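You operate a simulated robot arm through the tools that you are given. There is no shell and no other tool. Be economical: measure what you need, move in short steps, check, and stop when the job is done.

Carry out the task below with a simulated two-armed robot. There is one attempt and no reset: what you move stays moved.

JOB
Pick up the bag marked "pasta" from the kettle worktop with one hand, pass it to the other hand and put it on the baking worktop.

Only the result counts: the job must be done as asked and must still hold three seconds after the hand-in. Knocking over, shifting, dropping, spilling or breaking anything else fails it.

ROBOT AND FRAMES
Two 7-joint arms with two-finger parallel grippers on one trunk, on a base that drives. Base frame: it is fixed to the floor where the robot stands at the start and does not move with it; the origin is under the middle of the robot, x ahead of it, y to its left, z up. Readings come in mm, degrees, newtons and seconds.
The left shoulder is at the start at [50, 168, 1207], the right one opposite. With the tool pointing down near the work surface each hand reaches from about 200 to 660 mm from the robot's upright axis, wherever it stands, measured 20 degrees to its own side. Places, roughly: baking worktop [600, -1600, 900]. Payload 1.57 kg a hand.
The tool frame of a hand sits at the grasp point between the pads (the TCP): z along the fingers, y along the line on which they close. The tips reach 30 mm beyond it. Largest opening 80 mm; finger width 17, thickness 12; the body of the gripper, 40 by 82 mm, starts 80 mm behind the TCP.
Orientation is told as [roll, pitch, yaw] about the base's x, y, z axes, in that order, counted from this pose: with the fingers straight down and closing along the base's y, the tool's x points along the base's -x, its y along +y and its z along -z.

CONTROLS
- The arms move only by the tool step_arm. It takes "left_deltas", "right_deltas" or both (then of equal length, played together; a hand with none holds still); each is a list of rows, each an object of numbers (a shift or turn left out is 0, a gripper value left out holds the last): "ax", "ay", "az": the turn, a rotation vector about the base's x, y, z in degrees; "x", "y", "z": the shift along the base's x, y, z in mm; "fingers": the closure in counts, from 0 (fully open) to 255 (shut). In form: [{"ax": .., "ay": .., "az": .., "x": .., "y": .., "z": .., "fingers": ..}, ...]. A call has 1 to 12 rows; each row shifts and turns the commanded pose from where the row before left it. A row lasts 0.2 s, in which the tool goes at most 50 mm and 8.6 degrees; a call with a longer step from one row to the next is refused whole, and so is a gripper value outside its range. Where a pose cannot be reached the arm comes as near as it can. A force on the tool above 40 N (or 10 N above the force at the start of the call, whichever is more), or a blocked arm, ends the call early, and 0.2 s more pass. The fingers move at their own pace (about 45 mm/s each) and stop on an object; they squeeze with about 26 N. The grip force told is the motor's: it shows also when the fingers shut on nothing. Time passes only in rows, and 0.2 s behind the last, so rows that do not move let the fingers close. The reply holds the time, the measured pose of the TCP, the force on the tool along the base axes, the opening and the grip force, in the units named above and with some noise, with the torque about the TCP (base axes, N m) and any sound that the robot's microphone picked up.
- Cameras (640 x 400 px; columns grow to the right, rows downward): "scene" is now at [116.6, -42.6, 1417]; the picture's right is [-0.49, -0.87, 0.00], its down [-0.51, 0.28, -0.81] and it looks along [0.71, -0.40, -0.58] (base axes); focal length 249 px, centre (320, 200). "left" rides on the left gripper at [72, 7, -122] in its tool frame; the picture's right is [-0.09, 1.00, 0.00], its down [-0.84, -0.08, -0.54] and it looks along [-0.54, -0.05, 0.84] (tool axes); focal length 238 px, centre (320, 200). "right" rides on the right gripper at [72, -7, -122] in its tool frame; the picture's right is [0.09, 1.00, 0.00], its down [-0.84, 0.08, -0.54] and it looks along [-0.54, 0.05, 0.84] (tool axes); focal length 238 px, centre (320, 200).
- grab_frame(camera): a new picture of that camera. It takes no simulated time.
- raise_lower(by): slides the trunk up (or, below 0, down) by that many mm; the arms and the scene camera ride with it, the base frame stays. It gives what a move gives, with no picture.
- steer(legs): drives the robot by 1 to 6 legs, each [ahead, left, turn to the left] in mm, mm and degrees, along the robot's own axes; the way and the turn of a leg run together, so that a leg with both is an arc; at most 1500 mm and 180 degrees a leg. The arms and the cameras ride along, it lands a little off, and it stops where it bumps. It gives what a move gives.
- pan_tilt(pan, tilt): turns the head with the scene camera to pan (to the left, within 80 degrees either way) and tilt (down, from -29 to 69), counted from straight ahead of the robot. It gives what a move gives.
- probe_pixels(camera, pixels): for up to 12 pixels [column, row] of the newest picture of that camera ("zoom" is the newest enlarged one), the place [x, y, z] in the base frame of the surface seen there, good to about 2 mm. It takes no simulated time.
- inspect(camera, box): a new picture of the part [left, top, right, bottom] of that camera's present view, enlarged. It takes no simulated time.
- close_job(): hands the job in; it is judged then, once.

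Work in short steps. Measure before you move; look again where a grasp or a placing could have gone wrong, and mend it. You have 80 turns and 62 pictures in all, those below and enlarged ones among them. Open the grippers and draw the arms clear of the work before you hand the job in, unless the task says otherwise; then end with one line.

The tools are called as name(argument=value, ...) on one line, values as JSON. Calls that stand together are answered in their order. step_arm: Moves the arms, as the interface text tells. Its arguments: {"type":"object","properties":{"left_deltas":{"type":"array","items":{"type":"object","properties":{"ax":{"type":"number"},"ay":{"type":"number"},"az":{"type":"number"},"x":{"type":"number"},"y":{"type":"number"},"z":{"type":"number"},"fingers":{"type":"number"}}}},"right_deltas":{"type":"array","items":{"type":"object","properties":{"ax":{"type":"number"},"ay":{"type":"number"},"az":{"type":"number"},"x":{"type":"number"},"y":{"type":"number"},"z":{"type":"number"},"fingers":{"type":"number"}}}}},"required":[]} The other tools are called the same way: raise_lower (by) slides the trunk up or down; steer (legs) drives the base; pan_tilt (pan, tilt) turns the head that bears the scene camera; grab_frame (camera) takes a picture; probe_pixels (camera, pixels) gives the place of the surface under pixels of a picture; inspect (camera, box) takes an enlarged picture of a part of a camera's view; close_job () hands the job in.

At the start:

```text
t: 0.0
left_tool_pos: [410.5, -24.9, 1153.1]
left_tcp_rot: [0.0, 0.0, 0.0]
left_contact_force: [0.6, -0.8, 1.0]
left_ft_torque: [0.01, 0.01, -0.01]
left_gripper_width: 79.8
left_grip_force: 0.0
right_tool_pos: [282.2, -300.0, 1226.6]
right_tcp_rot: [-0.1, 0.0, 0.0]
right_contact_force: [-0.6, 0.8, -0.6]
right_ft_torque: [-0.01, 0.0, 0.0]
right_gripper_width: 80.2
right_grip_force: 0.1
trunk travel left (down, up): [-375.0, 68.0]
robot x, y, heading: [0.3, -3.1, 0.3]
head pan, tilt: [-29.2, 35.4]
```

scene: 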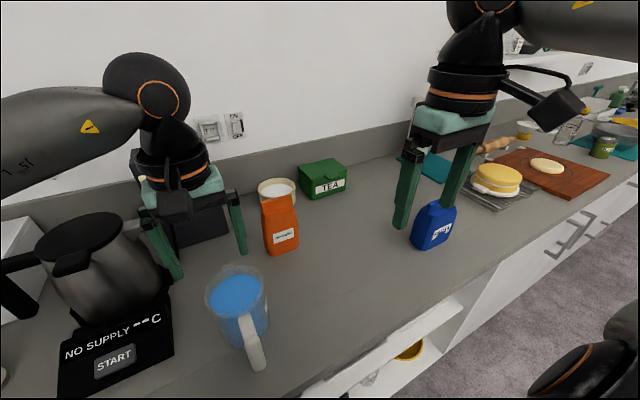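
right: 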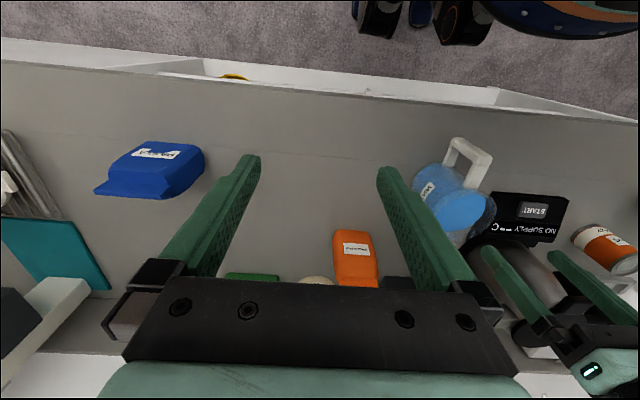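
left: 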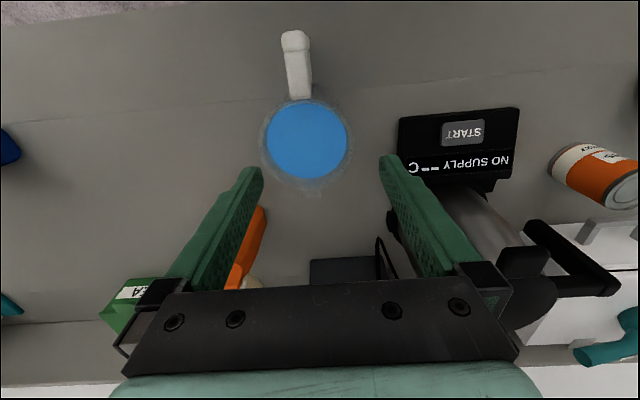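

The blue bag (scene ~435,228) and orange bag (scene ~281,225) both carry labels; I enlarge both to read which is "pasta".

inspect(camera="scene", box=[390, 180, 480, 260])

inspect(camera="scene", box=[240, 170, 330, 260])

```text
5.00 times, centred on (435, 220) of scene
```

zoom: 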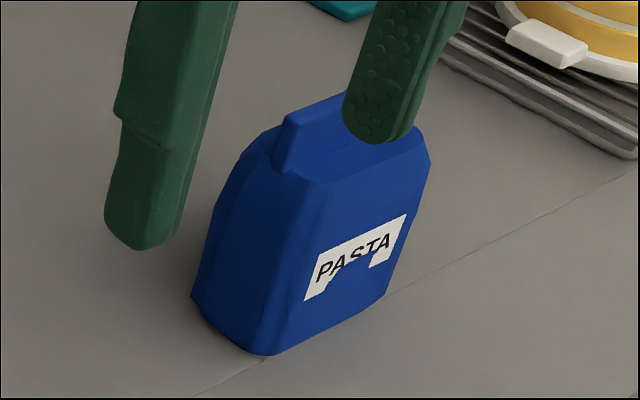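

```text
4.44 times, centred on (285, 215) of scene
```

zoom: 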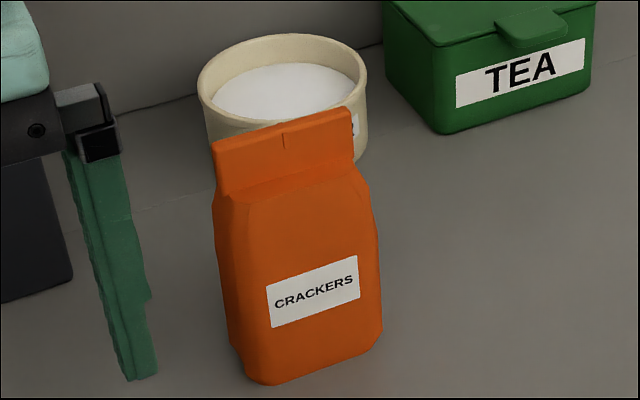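

The blue bag is "PASTA". I probe its points in the right-hand picture and in the scene view, plus the surroundings.

probe_pixels(camera="right", pixels=[[98, 192], [128, 195], [165, 196], [112, 163], [160, 165], [200, 165], [145, 143], [185, 145], [155, 153], [204, 150], [60, 130], [230, 130]])

probe_pixels(camera="scene", pixels=[[432, 205], [450, 215], [425, 248], [440, 235], [415, 240], [281, 225], [320, 180], [480, 195], [240, 290], [430, 170], [545, 165], [600, 148]])

inspect(camera="right", box=[70, 120, 230, 220])

```text
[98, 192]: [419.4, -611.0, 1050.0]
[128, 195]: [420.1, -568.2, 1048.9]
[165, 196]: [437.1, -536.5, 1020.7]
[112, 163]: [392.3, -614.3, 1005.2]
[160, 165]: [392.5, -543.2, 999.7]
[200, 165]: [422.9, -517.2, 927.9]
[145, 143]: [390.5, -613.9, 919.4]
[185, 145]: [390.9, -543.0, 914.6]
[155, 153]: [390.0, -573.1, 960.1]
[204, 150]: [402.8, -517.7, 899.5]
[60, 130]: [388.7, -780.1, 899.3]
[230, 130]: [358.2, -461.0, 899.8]
```

```text
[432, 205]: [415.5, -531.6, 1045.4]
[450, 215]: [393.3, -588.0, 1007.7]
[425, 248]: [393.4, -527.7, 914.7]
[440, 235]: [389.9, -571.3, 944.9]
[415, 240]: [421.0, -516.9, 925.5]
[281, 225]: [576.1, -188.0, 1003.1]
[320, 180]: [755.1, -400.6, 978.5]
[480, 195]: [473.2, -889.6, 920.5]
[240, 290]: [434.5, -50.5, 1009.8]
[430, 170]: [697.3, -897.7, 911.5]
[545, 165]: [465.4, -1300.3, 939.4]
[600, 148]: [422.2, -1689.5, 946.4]
```

```text
4.00 times, centred on (150, 170) of right
```

zoom: 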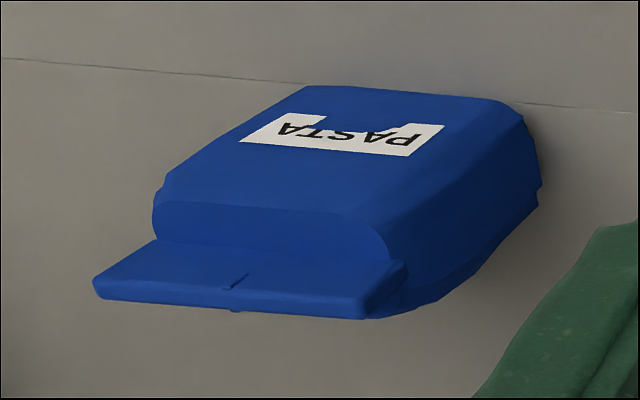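

Pasta bag: front face x≈390, y −517…−630, top fin at x≈420, z 1020–1050. Out of reach from here, so I drive 550 mm to the right (hands are above everything) and look.

steer(legs=[[0, -550, 0]])

pan_tilt(pan=0, tilt=45)

grab_frame(camera="scene")

grab_frame(camera="left")

```text
t: 3.2
left_tool_pos: [409.8, -572.6, 1152.8]
left_tcp_rot: [0.0, 0.0, 0.1]
left_contact_force: [0.0, 0.2, 0.5]
left_ft_torque: [0.03, 0.03, 0.04]
left_gripper_width: 79.8
left_grip_force: 0.1
right_tool_pos: [282.7, -847.0, 1227.5]
right_tcp_rot: [0.1, 0.0, 0.2]
right_contact_force: [1.2, 0.0, -0.9]
right_ft_torque: [0.03, 0.01, 0.04]
right_gripper_width: 80.0
right_grip_force: 0.1
trunk travel left (down, up): [-375.0, 68.0]
robot x, y, heading: [3.5, -549.8, 0.1]
head pan, tilt: [-29.2, 35.4]
```

```text
t: 4.1
left_tool_pos: [411.0, -572.0, 1152.0]
left_tcp_rot: [0.1, 0.0, 0.0]
left_contact_force: [-0.4, -0.3, -0.3]
left_ft_torque: [0.03, -0.01, 0.0]
left_gripper_width: 80.1
left_grip_force: 0.0
right_tool_pos: [281.9, -846.5, 1226.4]
right_tcp_rot: [0.1, 0.0, 0.1]
right_contact_force: [0.0, -0.3, -0.2]
right_ft_torque: [-0.02, -0.02, 0.01]
right_gripper_width: 79.9
right_grip_force: 0.2
trunk travel left (down, up): [-375.0, 68.0]
robot x, y, heading: [2.3, -547.7, 0.1]
head pan, tilt: [0.0, 45.0]
```

```text
55 pictures are left
```

scene: 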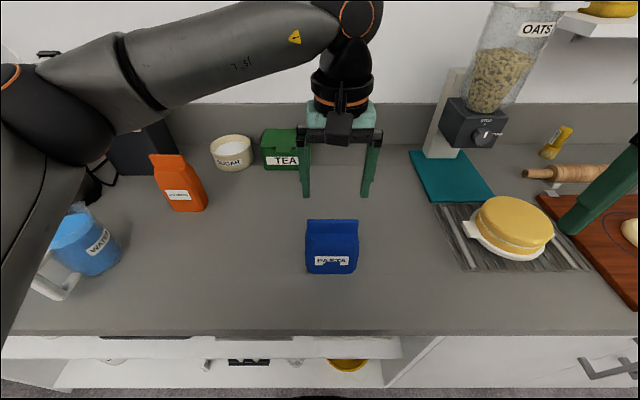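

```text
54 pictures are left
```

left: 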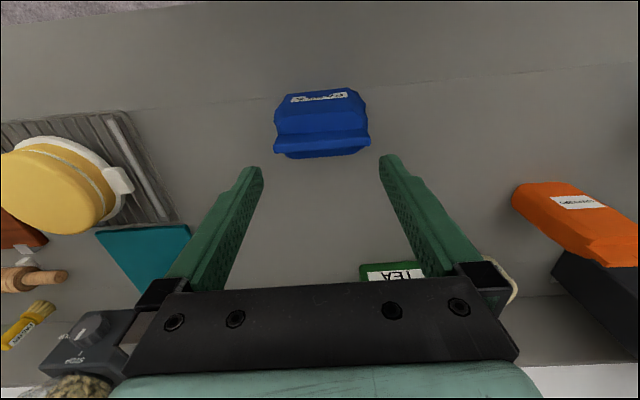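

The bag is at left (320,125). I probe its fin, shoulders, and sides for thickness and yaw.

probe_pixels(camera="left", pixels=[[278, 134], [320, 134], [366, 134], [278, 143], [320, 140], [366, 138], [300, 155], [340, 153], [285, 120], [355, 115], [366, 122], [320, 146]])

inspect(camera="left", box=[256, 80, 384, 160])

```text
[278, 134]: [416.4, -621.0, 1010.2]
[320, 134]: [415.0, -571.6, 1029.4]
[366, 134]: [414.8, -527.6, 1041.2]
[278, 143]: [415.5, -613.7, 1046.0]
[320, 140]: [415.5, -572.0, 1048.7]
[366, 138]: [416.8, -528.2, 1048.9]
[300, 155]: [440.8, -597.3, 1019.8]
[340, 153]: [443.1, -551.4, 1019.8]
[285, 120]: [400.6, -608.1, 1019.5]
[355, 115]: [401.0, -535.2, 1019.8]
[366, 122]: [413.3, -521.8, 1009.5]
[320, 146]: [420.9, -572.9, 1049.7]
```

```text
5.00 times, centred on (320, 120) of left
```

zoom: 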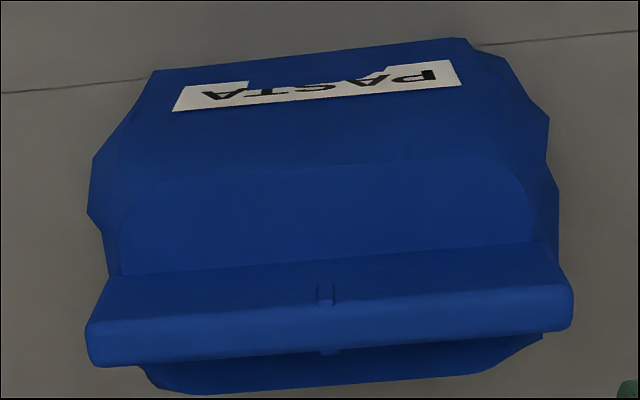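

Fin spans x≈415–431, z 1020–1050; body x≈390–456, centre (422,−571). Plan: left hand grips the body tilted from the left side, lifts, right hand takes the fin from above. First I turn the left hand 90° yaw while moving it left and up.

step_arm(left_deltas=[{"az": 8.2, "y": 15, "z": 5}, {"az": 8.2, "y": 15, "z": 5}, {"az": 8.2, "y": 15, "z": 5}, {"az": 8.2, "y": 15, "z": 5}, {"az": 8.2, "y": 15}, {"az": 8.2, "y": 15}, {"az": 8.2, "y": 15}, {"az": 8.2, "y": 15}, {"az": 8.2, "y": 15}, {"az": 8.2}, {"az": 8}, {}])

```text
t: 6.7
left_tool_pos: [410.7, -438.1, 1173.0]
left_tcp_rot: [0.1, 0.1, 90.2]
left_contact_force: [-0.3, -0.4, 0.5]
left_ft_torque: [0.01, -0.01, -0.01]
left_gripper_width: 80.0
left_grip_force: 0.0
right_tool_pos: [282.8, -847.4, 1227.2]
right_tcp_rot: [0.0, 0.0, 0.0]
right_contact_force: [0.0, 0.4, -0.1]
right_ft_torque: [-0.03, -0.03, -0.02]
right_gripper_width: 80.0
right_grip_force: 0.1
trunk travel left (down, up): [-375.0, 68.0]
robot x, y, heading: [-2.1, -546.6, 0.1]
head pan, tilt: [0.0, 45.0]
```

Yaw reached. Now I roll −50° and go to the stand-off (422.5, −440, 1059).

step_arm(left_deltas=[{"ax": -8.4}, {"ax": -8.4}, {"ax": -8.4, "x": 4}, {"ax": -8.4, "x": 4}, {"ax": -8.4, "x": 4, "z": -20}, {"ax": -8, "z": -30}, {"z": -30}, {"z": -34}, {}])

grab_frame(camera="left")

grab_frame(camera="scene")

```text
t: 8.7
left_tool_pos: [422.7, -438.1, 1056.6]
left_tcp_rot: [0.0, 50.1, 90.0]
left_contact_force: [0.2, -0.5, 0.5]
left_ft_torque: [-0.04, 0.04, 0.02]
left_gripper_width: 79.9
left_grip_force: 0.0
right_tool_pos: [282.3, -847.5, 1227.3]
right_tcp_rot: [0.0, 0.0, 0.0]
right_contact_force: [0.6, -0.9, 0.2]
right_ft_torque: [0.01, -0.02, -0.02]
right_gripper_width: 79.7
right_grip_force: 0.0
trunk travel left (down, up): [-375.0, 68.0]
robot x, y, heading: [2.7, -546.3, 0.2]
head pan, tilt: [0.0, 45.0]
```

```text
52 pictures are left
```

left: 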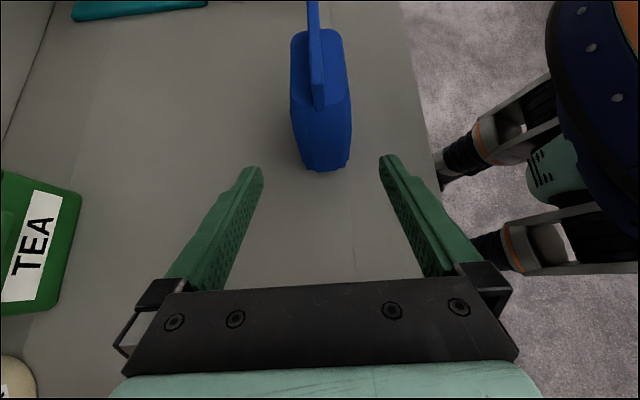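

```text
51 pictures are left
```

scene: 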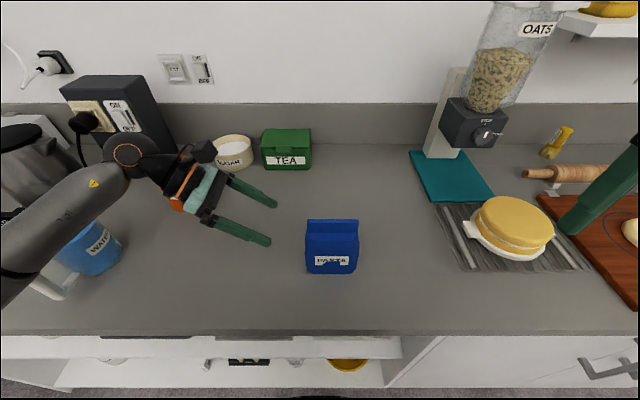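

Alignment looks good (bag at (322,100) between fingers). I check bag edges and clearance of the forearm above jug.

probe_pixels(camera="left", pixels=[[296, 100], [345, 100], [308, 165], [346, 165], [318, 90], [316, 104], [325, 104], [300, 60], [340, 60]])

probe_pixels(camera="scene", pixels=[[20, 250], [60, 215], [100, 180], [135, 155], [175, 205], [90, 225], [60, 245], [230, 140]])

```text
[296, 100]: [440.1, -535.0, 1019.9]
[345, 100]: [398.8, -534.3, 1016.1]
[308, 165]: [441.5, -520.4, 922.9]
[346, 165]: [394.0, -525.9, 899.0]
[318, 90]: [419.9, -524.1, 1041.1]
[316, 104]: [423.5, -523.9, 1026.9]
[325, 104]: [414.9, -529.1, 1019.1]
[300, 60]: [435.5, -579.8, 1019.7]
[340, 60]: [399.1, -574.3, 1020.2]
```

```text
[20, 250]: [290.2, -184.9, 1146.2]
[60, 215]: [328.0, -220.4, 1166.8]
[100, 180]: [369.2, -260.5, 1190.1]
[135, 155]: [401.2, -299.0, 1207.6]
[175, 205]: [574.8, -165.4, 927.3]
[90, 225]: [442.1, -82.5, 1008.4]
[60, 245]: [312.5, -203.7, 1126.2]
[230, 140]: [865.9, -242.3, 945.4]
```

Bag centre is x≈420. Forearm clears the jug. I advance along the tool axis in two stages, first 90 mm.

step_arm(left_deltas=[{"x": -2.5, "y": -11, "z": -9.5}, {"y": -15, "z": -12.5}, {"y": -15, "z": -12.5}, {"y": -14, "z": -12}, {"y": -14, "z": -12}, {}])

grab_frame(camera="left")

```text
t: 10.1
left_tool_pos: [418.7, -505.6, 999.1]
left_tcp_rot: [0.1, 50.0, 90.2]
left_contact_force: [0.4, 0.7, 0.5]
left_ft_torque: [0.02, -0.01, -0.01]
left_gripper_width: 79.8
left_grip_force: 0.1
right_tool_pos: [281.9, -847.2, 1227.9]
right_tcp_rot: [0.1, 0.0, 0.0]
right_contact_force: [0.6, -0.3, 0.4]
right_ft_torque: [-0.02, -0.01, -0.01]
right_gripper_width: 80.2
right_grip_force: 0.1
trunk travel left (down, up): [-375.0, 68.0]
robot x, y, heading: [1.4, -547.5, -0.1]
head pan, tilt: [0.0, 45.0]
```

```text
50 pictures are left
```

left: 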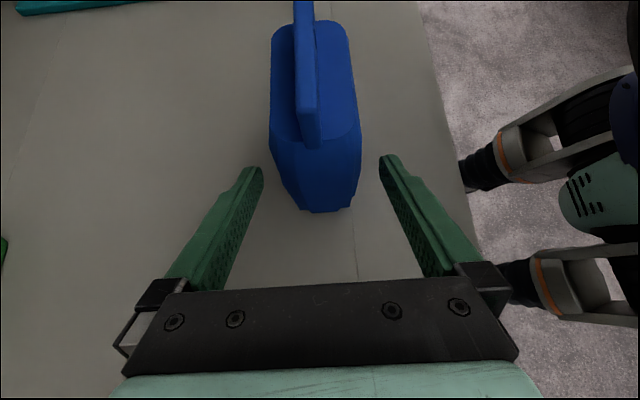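

The bag is between the fingers with a few mm each side, slightly toward +x; I shift +1.5 mm and go in the final ~50 mm.

step_arm(left_deltas=[{"x": 1.5, "y": -10, "z": -8}, {"y": -11, "z": -8}, {"y": -11, "z": -8}, {"y": -10, "z": -7}, {}])

grab_frame(camera="left")

```text
t: 11.3
left_tool_pos: [420.8, -549.3, 969.5]
left_tcp_rot: [0.1, 50.0, 90.3]
left_contact_force: [-0.2, -0.6, -0.3]
left_ft_torque: [0.01, 0.02, 0.02]
left_gripper_width: 79.9
left_grip_force: 0.0
right_tool_pos: [281.6, -846.9, 1227.5]
right_tcp_rot: [0.0, 0.1, 0.1]
right_contact_force: [0.1, 0.3, -0.5]
right_ft_torque: [-0.02, -0.01, 0.01]
right_gripper_width: 80.1
right_grip_force: 0.1
trunk travel left (down, up): [-375.0, 68.0]
robot x, y, heading: [0.1, -549.6, 0.2]
head pan, tilt: [0.0, 45.0]
```

```text
49 pictures are left
```

left: 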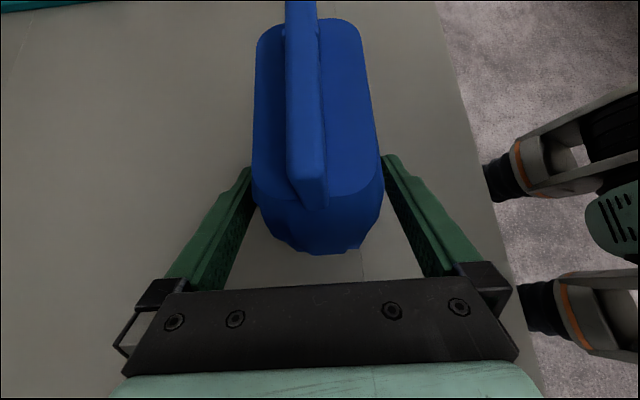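

The fingers straddle the body with no contact. I close the left fingers and wait.

step_arm(left_deltas=[{"fingers": 255}, {}, {}, {}, {}, {}])

```text
t: 12.7
left_tool_pos: [421.1, -549.6, 968.5]
left_tcp_rot: [0.2, 50.0, 90.1]
left_contact_force: [-1.3, 0.0, -1.1]
left_ft_torque: [-0.13, 0.14, -0.05]
left_gripper_width: 58.4
left_grip_force: 25.7
right_tool_pos: [282.4, -846.8, 1227.5]
right_tcp_rot: [0.0, 0.0, 0.1]
right_contact_force: [-0.4, -0.3, -0.5]
right_ft_torque: [0.0, 0.02, -0.02]
right_gripper_width: 80.0
right_grip_force: 0.1
trunk travel left (down, up): [-375.0, 68.0]
robot x, y, heading: [-1.7, -551.8, -0.0]
head pan, tilt: [0.0, 45.0]
```

Gripped at 58.4 mm with 25.7 N. I lift slowly, 40 mm, and check.

step_arm(left_deltas=[{"z": 5}, {"z": 10}, {"z": 12}, {"z": 13}, {}, {}])

grab_frame(camera="scene")

```text
t: 14.1
left_tool_pos: [421.2, -549.9, 1008.9]
left_tcp_rot: [0.2, 50.0, 90.1]
left_contact_force: [-0.6, 0.0, -3.3]
left_ft_torque: [0.09, -0.03, 0.02]
left_gripper_width: 58.1
left_grip_force: 25.9
right_tool_pos: [281.3, -846.4, 1226.9]
right_tcp_rot: [0.0, 0.0, 0.2]
right_contact_force: [0.0, -0.7, -0.4]
right_ft_torque: [-0.03, -0.01, -0.01]
right_gripper_width: 80.0
right_grip_force: 0.1
trunk travel left (down, up): [-375.0, 68.0]
robot x, y, heading: [-2.1, -547.5, 0.0]
head pan, tilt: [0.0, 45.0]
```

```text
48 pictures are left
```

scene: 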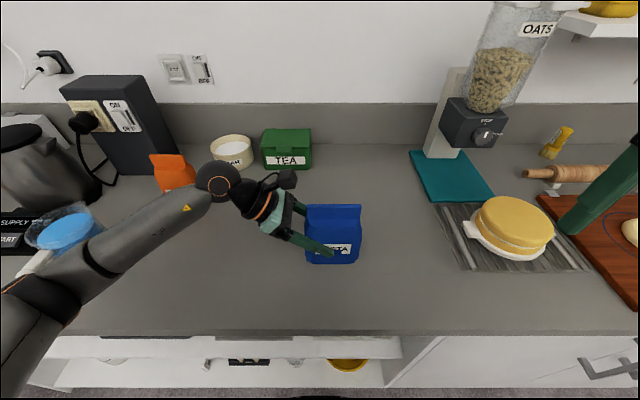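

Bag is lifted (~0.3 kg), everything else undisturbed. I lift 30 more with the left while the right hand yaws +90° (its camera then outside), coming closer.

step_arm(left_deltas=[{"z": 10}, {"z": 10}, {"z": 10}, {}, {}, {}, {}, {}, {}, {}, {}, {}], right_deltas=[{"az": 8.2, "x": 13, "y": 10}, {"az": 8.2, "x": 13, "y": 10}, {"az": 8.2, "x": 13, "y": 10}, {"az": 8.2, "x": 13, "y": 10}, {"az": 8.2, "x": 13, "y": 10}, {"az": 8.2, "x": 13, "y": 10}, {"az": 8.2, "x": 13, "y": 10}, {"az": 8.2, "x": 13, "y": 10}, {"az": 8.2, "x": 13, "y": 10}, {"az": 8.2, "x": 13, "y": 10}, {"az": 8, "x": 10}, {}])

grab_frame(camera="scene")

grab_frame(camera="right")

```text
t: 16.7
left_tool_pos: [420.8, -549.0, 1038.6]
left_tcp_rot: [0.1, 50.0, 90.2]
left_contact_force: [-0.4, 0.4, -2.0]
left_ft_torque: [0.11, 0.0, 0.0]
left_gripper_width: 58.6
left_grip_force: 26.0
right_tool_pos: [264.8, -674.4, 1240.7]
right_tcp_rot: [-0.1, 0.1, 89.9]
right_contact_force: [-0.1, -0.7, 1.4]
right_ft_torque: [0.03, 0.0, 0.0]
right_gripper_width: 80.1
right_grip_force: 0.0
right hand out of reach, approached as far as the arm can: row 7, 8, 9, 10, 11
trunk travel left (down, up): [-375.0, 68.0]
robot x, y, heading: [0.0, -548.2, 0.0]
head pan, tilt: [0.0, 45.0]
```

```text
47 pictures are left
```

scene: 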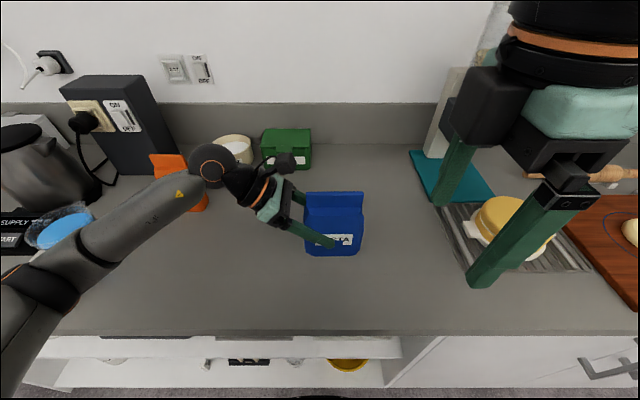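

```text
46 pictures are left
```

right: 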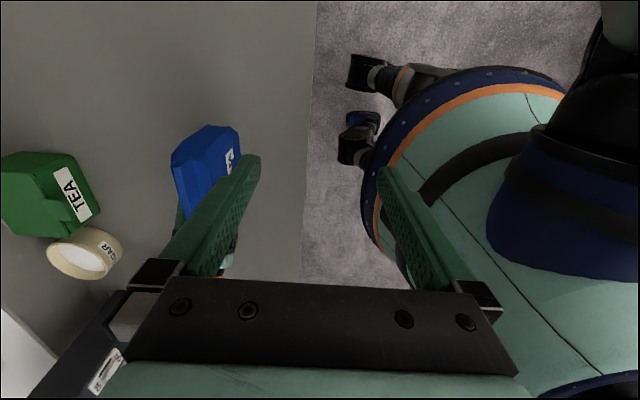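

Right-hand yaw +90° isn't reachable (it stuck at x 265, y −674). I turn it back the other way, beginning with one small row away from the bag to see how it responds.

step_arm(right_deltas=[{"az": -8.2, "y": -10}])

```text
t: 17.1
left_tool_pos: [419.9, -549.3, 1038.7]
left_tcp_rot: [0.1, 50.0, 90.1]
left_contact_force: [0.3, -0.3, -3.2]
left_ft_torque: [0.06, 0.0, -0.01]
left_gripper_width: 58.3
left_grip_force: 26.1
right_tool_pos: [264.7, -684.5, 1240.5]
right_tcp_rot: [0.0, -0.1, 81.8]
right_contact_force: [-0.1, 0.5, -0.2]
right_ft_torque: [-0.01, 0.01, -0.01]
right_gripper_width: 79.9
right_grip_force: 0.0
trunk travel left (down, up): [-375.0, 68.0]
robot x, y, heading: [3.4, -545.4, -0.2]
head pan, tilt: [0.0, 45.0]
```

It follows from the measured pose. I rotate back ~82° while moving out to about y −800.

step_arm(right_deltas=[{"az": -8.2, "y": -12}, {"az": -8.2, "y": -12}, {"az": -8.2, "y": -12}, {"az": -8.2, "y": -12}, {"az": -8.2, "y": -12}, {"az": -8.2, "y": -12}, {"az": -8.2, "y": -12}, {"az": -8.2, "y": -12}, {"az": -8.2, "y": -12}, {"az": -8.2, "y": -10}, {}])

```text
t: 19.5
left_tool_pos: [421.0, -548.8, 1039.2]
left_tcp_rot: [0.0, 50.0, 90.2]
left_contact_force: [-0.5, -0.4, -3.1]
left_ft_torque: [0.08, 0.01, -0.02]
left_gripper_width: 58.1
left_grip_force: 26.3
right_tool_pos: [265.7, -801.6, 1240.9]
right_tcp_rot: [0.0, 0.0, -0.2]
right_contact_force: [0.3, 0.3, 1.0]
right_ft_torque: [-0.02, -0.02, -0.01]
right_gripper_width: 80.0
right_grip_force: 0.1
trunk travel left (down, up): [-375.0, 68.0]
robot x, y, heading: [2.0, -549.2, 0.0]
head pan, tilt: [0.0, 45.0]
```

Now the right yaw −90° (mirror of the left), moving to about (420, −720, 1225).

step_arm(right_deltas=[{"az": -8.2, "x": 14}, {"az": -8.2, "x": 14}, {"az": -8.2, "x": 14}, {"az": -8.2, "x": 14, "y": 5}, {"az": -8.2, "x": 14, "y": 10}, {"az": -8.2, "x": 14, "y": 10}, {"az": -8.2, "x": 14, "y": 10}, {"az": -8.2, "x": 14, "y": 10}, {"az": -8.2, "x": 14, "y": 10}, {"az": -8.2, "x": 14, "y": 10}, {"az": -8, "x": 14, "y": 10}, {}])

```text
t: 22.1
left_tool_pos: [421.7, -548.4, 1040.1]
left_tcp_rot: [0.1, 50.0, 90.1]
left_contact_force: [0.6, 0.4, -2.1]
left_ft_torque: [0.06, 0.0, 0.02]
left_gripper_width: 58.1
left_grip_force: 25.4
right_tool_pos: [418.8, -727.0, 1240.8]
right_tcp_rot: [0.0, -0.1, -90.3]
right_contact_force: [-1.1, 0.2, 0.0]
right_ft_torque: [0.03, -0.02, 0.0]
right_gripper_width: 79.7
right_grip_force: 0.0
trunk travel left (down, up): [-375.0, 68.0]
robot x, y, heading: [-0.8, -545.3, 0.2]
head pan, tilt: [0.0, 45.0]
```

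Reached. Now roll +30° and go to the stand-off above the fin (≈ y −616, z 1185), then verify by view.

step_arm(right_deltas=[{"ax": 7.5}, {"ax": 7.5}, {"ax": 7.5}, {"ax": 7.5}, {"y": 25, "z": -10}, {"y": 25, "z": -12}, {"y": 25, "z": -12}, {"y": 20, "z": -12}, {"y": 16, "z": -10}, {}])

grab_frame(camera="right")

grab_frame(camera="scene")

```text
t: 24.3
left_tool_pos: [420.9, -549.1, 1039.8]
left_tcp_rot: [0.1, 50.0, 90.1]
left_contact_force: [-0.1, -0.9, -2.1]
left_ft_torque: [0.07, 0.01, 0.0]
left_gripper_width: 58.1
left_grip_force: 25.6
right_tool_pos: [418.1, -616.6, 1184.1]
right_tcp_rot: [-0.1, 30.0, -90.1]
right_contact_force: [0.2, 0.0, 0.8]
right_ft_torque: [0.01, 0.04, -0.01]
right_gripper_width: 79.9
right_grip_force: 0.2
trunk travel left (down, up): [-375.0, 68.0]
robot x, y, heading: [1.3, -550.5, -0.1]
head pan, tilt: [0.0, 45.0]
```

```text
45 pictures are left
```

right: 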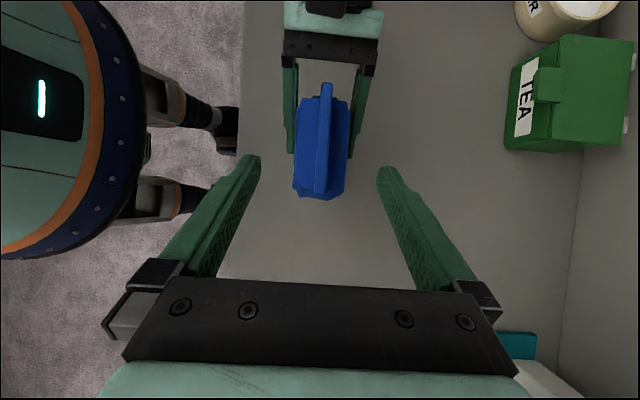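

```text
44 pictures are left
```

scene: 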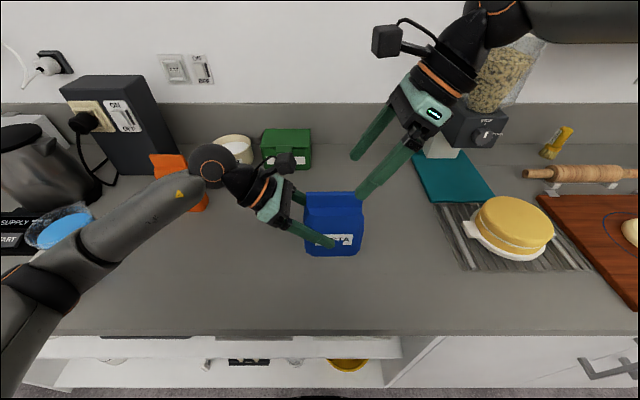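

Both are clear of each other; the fin is at right (325,140). I probe the fin's exact place.

probe_pixels(camera="right", pixels=[[326, 85], [326, 105], [325, 130], [324, 150], [323, 170], [321, 190], [300, 170], [340, 170], [332, 150], [316, 150]])

inspect(camera="right", box=[256, 70, 416, 210])

```text
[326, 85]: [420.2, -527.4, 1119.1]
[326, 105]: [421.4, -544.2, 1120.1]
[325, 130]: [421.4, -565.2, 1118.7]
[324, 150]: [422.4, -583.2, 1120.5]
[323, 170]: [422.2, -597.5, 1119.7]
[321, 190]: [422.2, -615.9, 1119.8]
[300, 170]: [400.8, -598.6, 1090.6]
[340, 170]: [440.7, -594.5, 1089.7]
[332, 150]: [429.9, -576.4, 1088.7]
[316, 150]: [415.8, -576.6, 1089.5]
```

```text
2.86 times, centred on (336, 140) of right
```

zoom: 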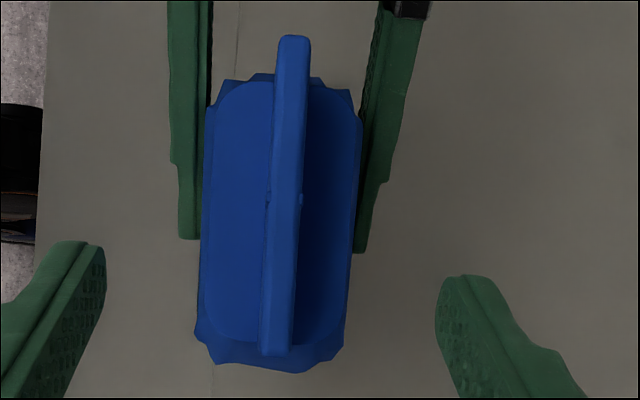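

Fin centre x 421, top 1120, shoulder 1090. I advance along the tool axis to (421, −581, 1124) so tips stop ~5 mm above the shoulder.

step_arm(right_deltas=[{"x": 3, "y": 8, "z": -14}, {"y": 8, "z": -14}, {"y": 8, "z": -14}, {"y": 8, "z": -13}, {"y": 3, "z": -5}, {}])

grab_frame(camera="right")

```text
t: 25.7
left_tool_pos: [420.6, -548.1, 1039.7]
left_tcp_rot: [0.1, 50.0, 90.2]
left_contact_force: [0.6, 0.0, -1.7]
left_ft_torque: [0.09, 0.03, -0.01]
left_gripper_width: 58.3
left_grip_force: 25.9
right_tool_pos: [421.1, -582.7, 1123.8]
right_tcp_rot: [-0.2, 29.9, -90.1]
right_contact_force: [-0.2, -0.4, 0.5]
right_ft_torque: [0.03, -0.02, -0.01]
right_gripper_width: 79.9
right_grip_force: 0.1
trunk travel left (down, up): [-375.0, 68.0]
robot x, y, heading: [1.6, -544.5, -0.3]
head pan, tilt: [0.0, 45.0]
```

```text
42 pictures are left
```

right: 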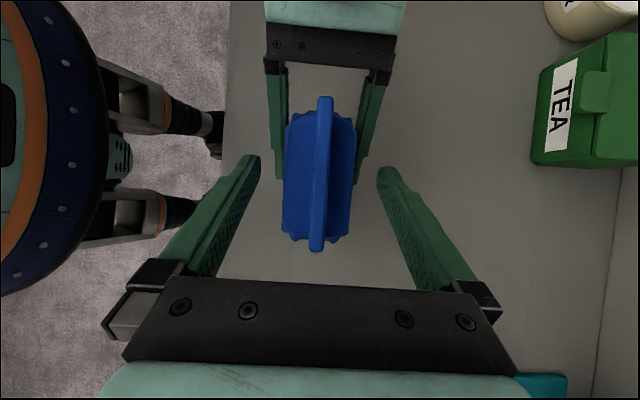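

The fin lies between the right fingers. I close the right hand.

step_arm(right_deltas=[{"fingers": 255}, {}, {}, {}, {}, {}, {}, {}])

grab_frame(camera="right")

```text
t: 27.5
left_tool_pos: [421.6, -548.5, 1038.8]
left_tcp_rot: [0.1, 50.0, 90.1]
left_contact_force: [-1.0, 0.8, -3.2]
left_ft_torque: [0.04, -0.24, -0.47]
left_gripper_width: 58.3
left_grip_force: 26.4
right_tool_pos: [420.8, -581.3, 1123.5]
right_tcp_rot: [-0.1, 30.0, -90.2]
right_contact_force: [2.1, -0.5, -0.2]
right_ft_torque: [-0.02, 0.15, 0.38]
right_gripper_width: 9.4
right_grip_force: 26.4
trunk travel left (down, up): [-375.0, 68.0]
robot x, y, heading: [-0.5, -548.7, 0.1]
head pan, tilt: [0.0, 45.0]
```

```text
41 pictures are left
```

right: 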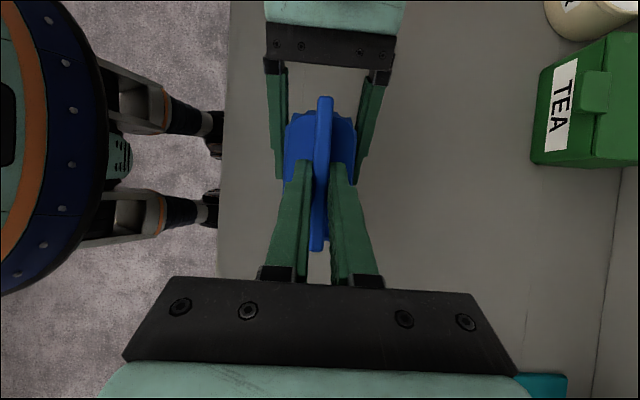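

The right holds the fin (9.4 mm, 26 N). I open the left fingers fully.

step_arm(left_deltas=[{"fingers": 0}, {}, {}, {}, {}])

grab_frame(camera="left")

```text
t: 28.7
left_tool_pos: [420.3, -548.9, 1039.8]
left_tcp_rot: [0.1, 50.0, 90.2]
left_contact_force: [-0.3, -0.5, -0.2]
left_ft_torque: [0.01, -0.01, -0.01]
left_gripper_width: 79.9
left_grip_force: 0.1
right_tool_pos: [421.3, -581.8, 1123.9]
right_tcp_rot: [-0.1, 30.0, -90.2]
right_contact_force: [-0.3, 0.5, -0.5]
right_ft_torque: [-0.08, -0.02, -0.03]
right_gripper_width: 9.7
right_grip_force: 25.9
trunk travel left (down, up): [-375.0, 68.0]
robot x, y, heading: [-0.8, -543.7, -0.0]
head pan, tilt: [0.0, 45.0]
```

```text
40 pictures are left
```

left: 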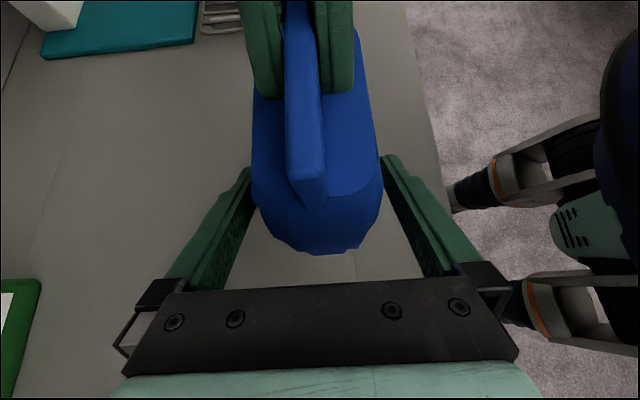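

Left fingers are free of the bag. I withdraw the left along its axis and then see whether the bag hangs in the right.

step_arm(left_deltas=[{"y": 10, "z": 8.4}, {"y": 15, "z": 12.6}, {"y": 20, "z": 16.8}, {"y": 25, "z": 21}, {"y": 25, "z": 21}, {"y": 15, "z": 30}, {"z": 30}, {}])

grab_frame(camera="scene")

```text
t: 30.5
left_tool_pos: [423.2, -439.8, 1180.6]
left_tcp_rot: [0.0, 50.0, 90.1]
left_contact_force: [-0.8, 0.1, -1.0]
left_ft_torque: [0.0, 0.0, 0.01]
left_gripper_width: 79.9
left_grip_force: 0.1
right_tool_pos: [421.1, -580.9, 1124.5]
right_tcp_rot: [-0.2, 30.0, -90.3]
right_contact_force: [0.1, 0.3, -0.1]
right_ft_torque: [-0.02, 0.01, 0.01]
right_gripper_width: 9.6
right_grip_force: 26.6
trunk travel left (down, up): [-375.0, 68.0]
robot x, y, heading: [0.7, -545.5, 0.0]
head pan, tilt: [0.0, 45.0]
```

```text
39 pictures are left
```

scene: 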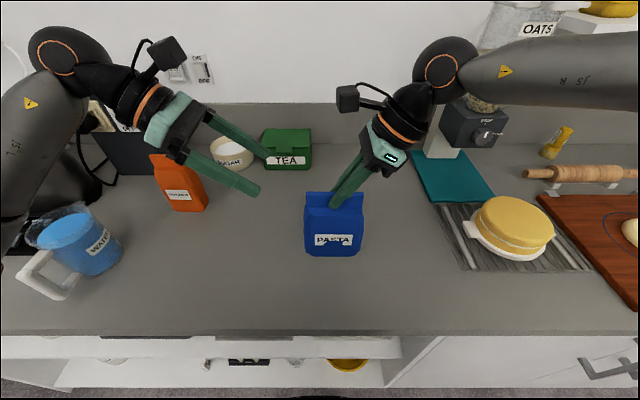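

The bag hangs in the right hand. I lift it 80 mm and pull it in toward the robot; the left also retreats toward the body.

step_arm(right_deltas=[{"z": 10}, {"z": 15}, {"z": 20}, {"z": 20}, {"z": 15, "x": -10}, {"x": -15}, {"x": -15}, {"x": -15}, {"x": -10}, {}], left_deltas=[{"z": 5}, {"z": 10}, {"z": 10}, {"x": -10, "ax": 8}, {"x": -15, "ax": 8}, {"x": -15, "ax": 8}, {"x": -15, "ax": 8}, {"x": -15, "ax": 8}, {"x": -15, "ax": 8}, {}])

pan_tilt(pan=-60, tilt=35)

grab_frame(camera="scene")

```text
t: 32.7
left_tool_pos: [336.5, -438.3, 1203.6]
left_tcp_rot: [0.1, 2.0, 90.1]
left_contact_force: [-0.3, 0.4, 0.3]
left_ft_torque: [-0.02, 0.04, 0.03]
left_gripper_width: 79.9
left_grip_force: 0.0
right_tool_pos: [356.0, -582.5, 1204.6]
right_tcp_rot: [-0.1, 30.0, -90.1]
right_contact_force: [0.0, -0.5, -4.3]
right_ft_torque: [-0.02, -0.01, 0.01]
right_gripper_width: 9.4
right_grip_force: 25.6
trunk travel left (down, up): [-375.0, 68.0]
robot x, y, heading: [-0.4, -548.3, -0.1]
head pan, tilt: [0.0, 45.0]
```

```text
t: 34.0
left_tool_pos: [336.1, -439.6, 1203.7]
left_tcp_rot: [-0.1, 2.0, 90.1]
left_contact_force: [-1.0, -0.3, -0.3]
left_ft_torque: [-0.02, -0.01, -0.01]
left_gripper_width: 80.1
left_grip_force: 0.0
right_tool_pos: [356.4, -582.0, 1205.1]
right_tcp_rot: [-0.2, 30.0, -90.2]
right_contact_force: [0.2, -0.4, -2.8]
right_ft_torque: [-0.07, 0.02, -0.02]
right_gripper_width: 9.6
right_grip_force: 26.2
trunk travel left (down, up): [-375.0, 68.0]
robot x, y, heading: [-0.7, -548.9, -0.1]
head pan, tilt: [-60.0, 35.0]
```

```text
38 pictures are left
```

scene: 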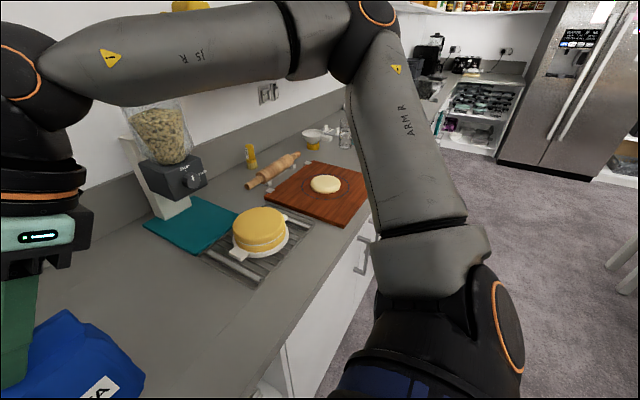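

The bag is safely held. I probe the elbow and counter features along the way before driving.

probe_pixels(camera="scene", pixels=[[375, 20], [260, 120], [190, 200], [260, 225], [325, 185], [275, 170], [313, 140], [345, 135], [250, 155], [300, 300], [345, 100], [160, 130]])

```text
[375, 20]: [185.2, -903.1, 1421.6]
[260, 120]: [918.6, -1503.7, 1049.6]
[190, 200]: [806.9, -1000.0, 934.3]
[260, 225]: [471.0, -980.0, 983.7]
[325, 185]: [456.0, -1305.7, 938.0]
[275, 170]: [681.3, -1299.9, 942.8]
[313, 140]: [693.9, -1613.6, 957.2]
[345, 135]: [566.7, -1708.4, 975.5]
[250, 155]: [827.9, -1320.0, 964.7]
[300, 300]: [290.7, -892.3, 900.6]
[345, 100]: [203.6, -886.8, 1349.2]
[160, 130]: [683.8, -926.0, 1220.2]
```

Path is clear (arm stays at x<420, bag bottom ≈1050 above all items at the front). I drive 700 mm to the right and look.

steer(legs=[[0, -700, 0]])

grab_frame(camera="scene")

pan_tilt(pan=-25, tilt=35)

grab_frame(camera="scene")

```text
t: 37.9
left_tool_pos: [335.3, -1145.3, 1204.4]
left_tcp_rot: [0.0, 2.1, 89.9]
left_contact_force: [-1.0, 0.5, -0.2]
left_ft_torque: [0.03, -0.03, 0.0]
left_gripper_width: 80.0
left_grip_force: 0.1
right_tool_pos: [354.2, -1289.2, 1204.1]
right_tcp_rot: [-0.1, 30.0, -90.4]
right_contact_force: [0.3, 0.2, -3.3]
right_ft_torque: [-0.03, 0.01, -0.01]
right_gripper_width: 9.5
right_grip_force: 26.0
trunk travel left (down, up): [-375.0, 68.0]
robot x, y, heading: [-1.4, -1248.6, -0.3]
head pan, tilt: [-60.0, 35.0]
```

```text
37 pictures are left
```

scene: 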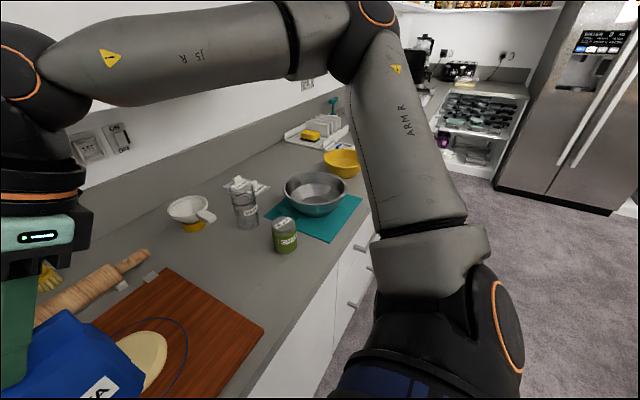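

```text
t: 38.9
left_tool_pos: [336.0, -1144.3, 1204.5]
left_tcp_rot: [0.0, 2.1, 89.9]
left_contact_force: [0.2, -0.5, 0.0]
left_ft_torque: [0.01, 0.0, 0.0]
left_gripper_width: 80.2
left_grip_force: 0.0
right_tool_pos: [354.3, -1288.7, 1204.0]
right_tcp_rot: [-0.1, 30.0, -90.5]
right_contact_force: [-0.1, 0.3, -2.8]
right_ft_torque: [-0.02, -0.03, 0.04]
right_gripper_width: 9.6
right_grip_force: 25.9
trunk travel left (down, up): [-375.0, 68.0]
robot x, y, heading: [0.1, -1250.6, -0.6]
head pan, tilt: [-25.0, 35.0]
```

```text
36 pictures are left
```

scene: 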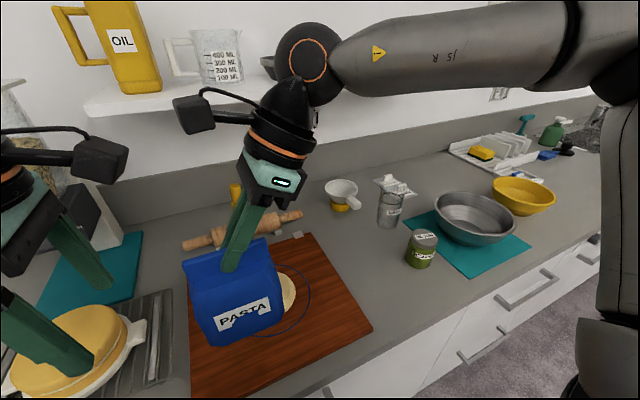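

Free worktop between the board and the green can, around (360,260). I probe there.

probe_pixels(camera="scene", pixels=[[372, 325], [310, 235], [345, 265], [390, 290], [405, 262], [340, 200], [385, 228], [420, 215], [300, 385], [425, 310], [420, 240], [350, 225]])

```text
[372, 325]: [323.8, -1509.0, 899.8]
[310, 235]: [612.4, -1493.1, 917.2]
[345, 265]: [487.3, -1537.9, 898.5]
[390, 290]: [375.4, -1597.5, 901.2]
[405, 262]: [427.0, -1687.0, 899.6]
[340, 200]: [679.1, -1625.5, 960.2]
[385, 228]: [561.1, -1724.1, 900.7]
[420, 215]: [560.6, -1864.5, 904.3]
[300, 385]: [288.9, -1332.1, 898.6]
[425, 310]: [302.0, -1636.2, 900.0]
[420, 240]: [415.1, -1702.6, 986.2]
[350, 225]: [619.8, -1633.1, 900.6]
```

Clear spot: y −1505…−1680 at x≈500. Bag centre target (500, −1590). I drive 200 mm more to the right.

steer(legs=[[0, -200, 0]])

pan_tilt(pan=-15, tilt=45)

grab_frame(camera="scene")

```text
t: 40.5
left_tool_pos: [334.7, -1347.0, 1204.3]
left_tcp_rot: [-0.1, 2.0, 89.9]
left_contact_force: [0.2, 0.4, 0.4]
left_ft_torque: [-0.01, -0.02, -0.02]
left_gripper_width: 79.9
left_grip_force: 0.1
right_tool_pos: [353.4, -1489.7, 1203.4]
right_tcp_rot: [-0.1, 30.0, -90.4]
right_contact_force: [0.3, -1.3, -2.6]
right_ft_torque: [-0.02, -0.04, 0.0]
right_gripper_width: 9.5
right_grip_force: 25.9
trunk travel left (down, up): [-375.0, 68.0]
robot x, y, heading: [-1.1, -1454.9, -0.1]
head pan, tilt: [-25.0, 35.0]
```

```text
t: 41.2
left_tool_pos: [335.0, -1345.0, 1203.5]
left_tcp_rot: [0.0, 2.1, 89.9]
left_contact_force: [-1.3, -0.2, 0.1]
left_ft_torque: [-0.01, 0.02, 0.0]
left_gripper_width: 80.1
left_grip_force: 0.0
right_tool_pos: [354.8, -1488.1, 1203.4]
right_tcp_rot: [-0.1, 30.0, -90.4]
right_contact_force: [0.0, 0.6, -2.4]
right_ft_torque: [-0.04, -0.01, 0.02]
right_gripper_width: 9.2
right_grip_force: 25.8
trunk travel left (down, up): [-375.0, 68.0]
robot x, y, heading: [-6.2, -1446.9, -0.4]
head pan, tilt: [-15.0, 45.0]
```

```text
35 pictures are left
```

scene: 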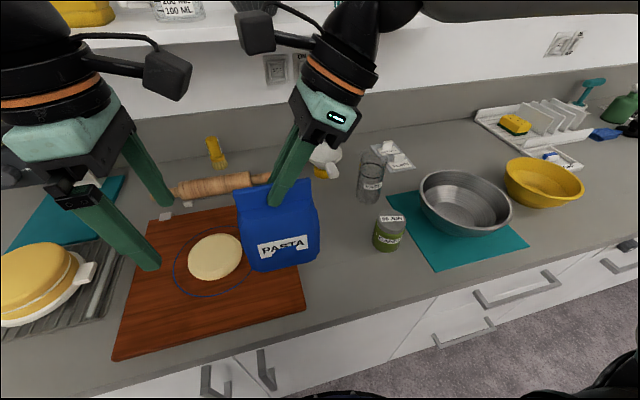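

I probe the neighbours of the target again: can's left edge, glass, cup, board edge.

probe_pixels(camera="scene", pixels=[[375, 240], [390, 220], [380, 249], [359, 190], [362, 198], [330, 178], [322, 170], [305, 305], [345, 225], [330, 200], [340, 260], [389, 235]])

probe_pixels(camera="scene", pixels=[[265, 260], [300, 265], [315, 240], [280, 215], [278, 270], [255, 268], [310, 260]])

```text
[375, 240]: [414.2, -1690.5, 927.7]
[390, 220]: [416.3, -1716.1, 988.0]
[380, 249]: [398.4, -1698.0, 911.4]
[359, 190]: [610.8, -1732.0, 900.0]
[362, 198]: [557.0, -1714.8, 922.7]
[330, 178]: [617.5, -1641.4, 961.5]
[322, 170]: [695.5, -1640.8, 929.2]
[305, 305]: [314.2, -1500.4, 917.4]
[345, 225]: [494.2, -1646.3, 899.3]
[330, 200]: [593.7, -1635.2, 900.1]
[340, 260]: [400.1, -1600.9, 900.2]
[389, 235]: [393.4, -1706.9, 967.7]
```

```text
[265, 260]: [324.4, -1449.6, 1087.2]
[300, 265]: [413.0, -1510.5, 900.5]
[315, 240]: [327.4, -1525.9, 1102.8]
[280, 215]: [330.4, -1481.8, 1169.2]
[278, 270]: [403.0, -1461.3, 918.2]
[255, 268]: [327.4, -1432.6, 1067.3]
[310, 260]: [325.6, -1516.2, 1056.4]
```

Target TCP (475, −1600). I move there at height: dx +120, dy −111.

step_arm(right_deltas=[{"x": 8, "y": -7}, {"x": 14, "y": -13}, {"x": 16, "y": -15}, {"x": 16, "y": -15}, {"x": 16, "y": -15}, {"x": 16, "y": -15}, {"x": 16, "y": -15}, {"x": 12, "y": -11}, {"x": 6, "y": -6}, {}, {}])

grab_frame(camera="scene")

grab_frame(camera="right")

```text
t: 43.6
left_tool_pos: [334.9, -1345.8, 1203.7]
left_tcp_rot: [-0.1, 2.0, 89.9]
left_contact_force: [1.0, 0.0, 0.2]
left_ft_torque: [0.02, 0.0, 0.01]
left_gripper_width: 79.8
left_grip_force: 0.0
right_tool_pos: [473.7, -1601.3, 1203.7]
right_tcp_rot: [-0.1, 30.0, -90.4]
right_contact_force: [-0.5, -0.2, -2.8]
right_ft_torque: [-0.05, -0.02, 0.04]
right_gripper_width: 9.7
right_grip_force: 25.7
trunk travel left (down, up): [-375.0, 68.0]
robot x, y, heading: [-5.0, -1453.3, -0.3]
head pan, tilt: [-15.0, 45.0]
```

```text
34 pictures are left
```

scene: 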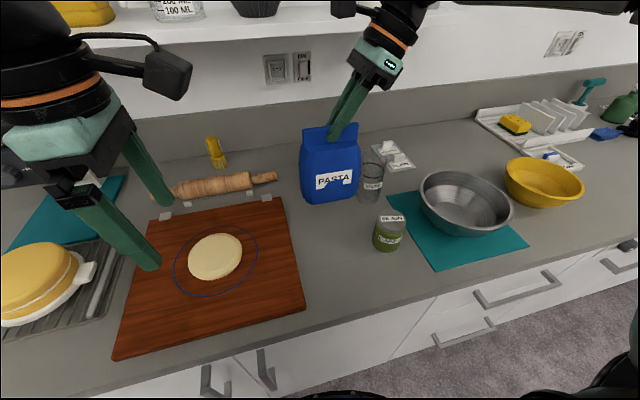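

```text
33 pictures are left
```

right: 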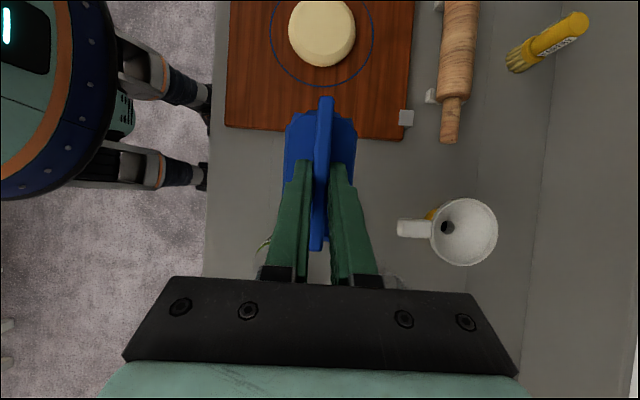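

The bag hangs straight over free space. I probe its edges to confirm the footprint before lowering.

probe_pixels(camera="scene", pixels=[[308, 202], [303, 190], [312, 200], [345, 202], [356, 198], [302, 150], [358, 160], [330, 200]])

probe_pixels(camera="right", pixels=[[322, 105], [320, 240], [287, 130], [353, 130], [405, 130], [300, 135]])

```text
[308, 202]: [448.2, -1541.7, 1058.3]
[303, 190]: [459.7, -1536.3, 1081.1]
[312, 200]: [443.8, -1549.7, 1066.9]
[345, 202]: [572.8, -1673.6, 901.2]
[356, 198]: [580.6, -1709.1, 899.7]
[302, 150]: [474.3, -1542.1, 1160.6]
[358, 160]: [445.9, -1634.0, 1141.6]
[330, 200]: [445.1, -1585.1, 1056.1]
```

```text
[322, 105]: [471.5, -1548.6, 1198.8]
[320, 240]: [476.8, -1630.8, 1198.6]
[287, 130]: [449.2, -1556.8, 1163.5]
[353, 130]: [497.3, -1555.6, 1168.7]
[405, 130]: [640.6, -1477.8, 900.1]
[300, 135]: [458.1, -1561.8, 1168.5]
```

Footprint x 443–500, y −1536…−1645: clear of board (−1505) and can (−1690). I lower 140 mm.

step_arm(right_deltas=[{"z": -10}, {"z": -20}, {"z": -20}, {"z": -20}, {"z": -20}, {"z": -20}, {"z": -15}, {"z": -10}, {"z": -5}, {}])

grab_frame(camera="scene")

```text
t: 45.8
left_tool_pos: [333.9, -1346.2, 1204.4]
left_tcp_rot: [0.0, 2.0, 89.9]
left_contact_force: [-0.3, 0.4, -0.4]
left_ft_torque: [-0.03, -0.01, 0.02]
left_gripper_width: 80.0
left_grip_force: 0.0
right_tool_pos: [475.1, -1601.0, 1062.4]
right_tcp_rot: [-0.1, 30.0, -90.4]
right_contact_force: [-0.1, -0.6, -3.1]
right_ft_torque: [-0.01, 0.01, 0.0]
right_gripper_width: 9.3
right_grip_force: 25.9
trunk travel left (down, up): [-375.0, 68.0]
robot x, y, heading: [2.3, -1456.6, -0.2]
head pan, tilt: [-15.0, 45.0]
```

```text
32 pictures are left
```

scene: 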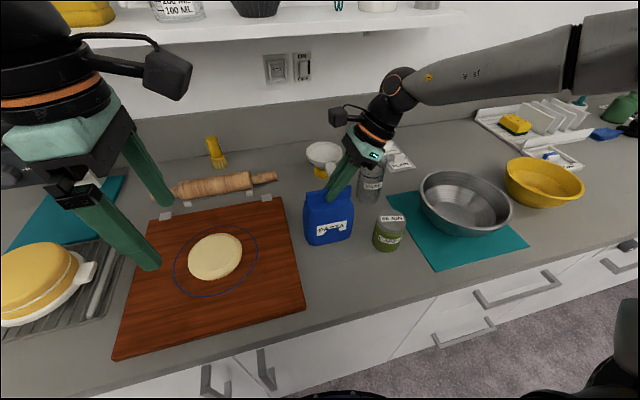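

Still carrying the weight, ~9 mm to go. I lower in 2–3 mm rows until contact shows.

step_arm(right_deltas=[{"z": -3}, {"z": -2.5}, {"z": -2}, {"z": -1.5}, {}])

```text
t: 47.0
left_tool_pos: [336.0, -1348.1, 1204.7]
left_tcp_rot: [0.1, 2.0, 89.8]
left_contact_force: [0.4, 0.4, -0.9]
left_ft_torque: [-0.02, -0.03, 0.03]
left_gripper_width: 80.1
left_grip_force: 0.0
right_tool_pos: [473.9, -1602.2, 1054.0]
right_tcp_rot: [-0.1, 30.0, -90.5]
right_contact_force: [0.1, 0.8, -2.3]
right_ft_torque: [0.02, -0.01, -0.02]
right_gripper_width: 9.5
right_grip_force: 25.6
trunk travel left (down, up): [-375.0, 68.0]
robot x, y, heading: [1.7, -1453.0, -0.3]
head pan, tilt: [-15.0, 45.0]
```

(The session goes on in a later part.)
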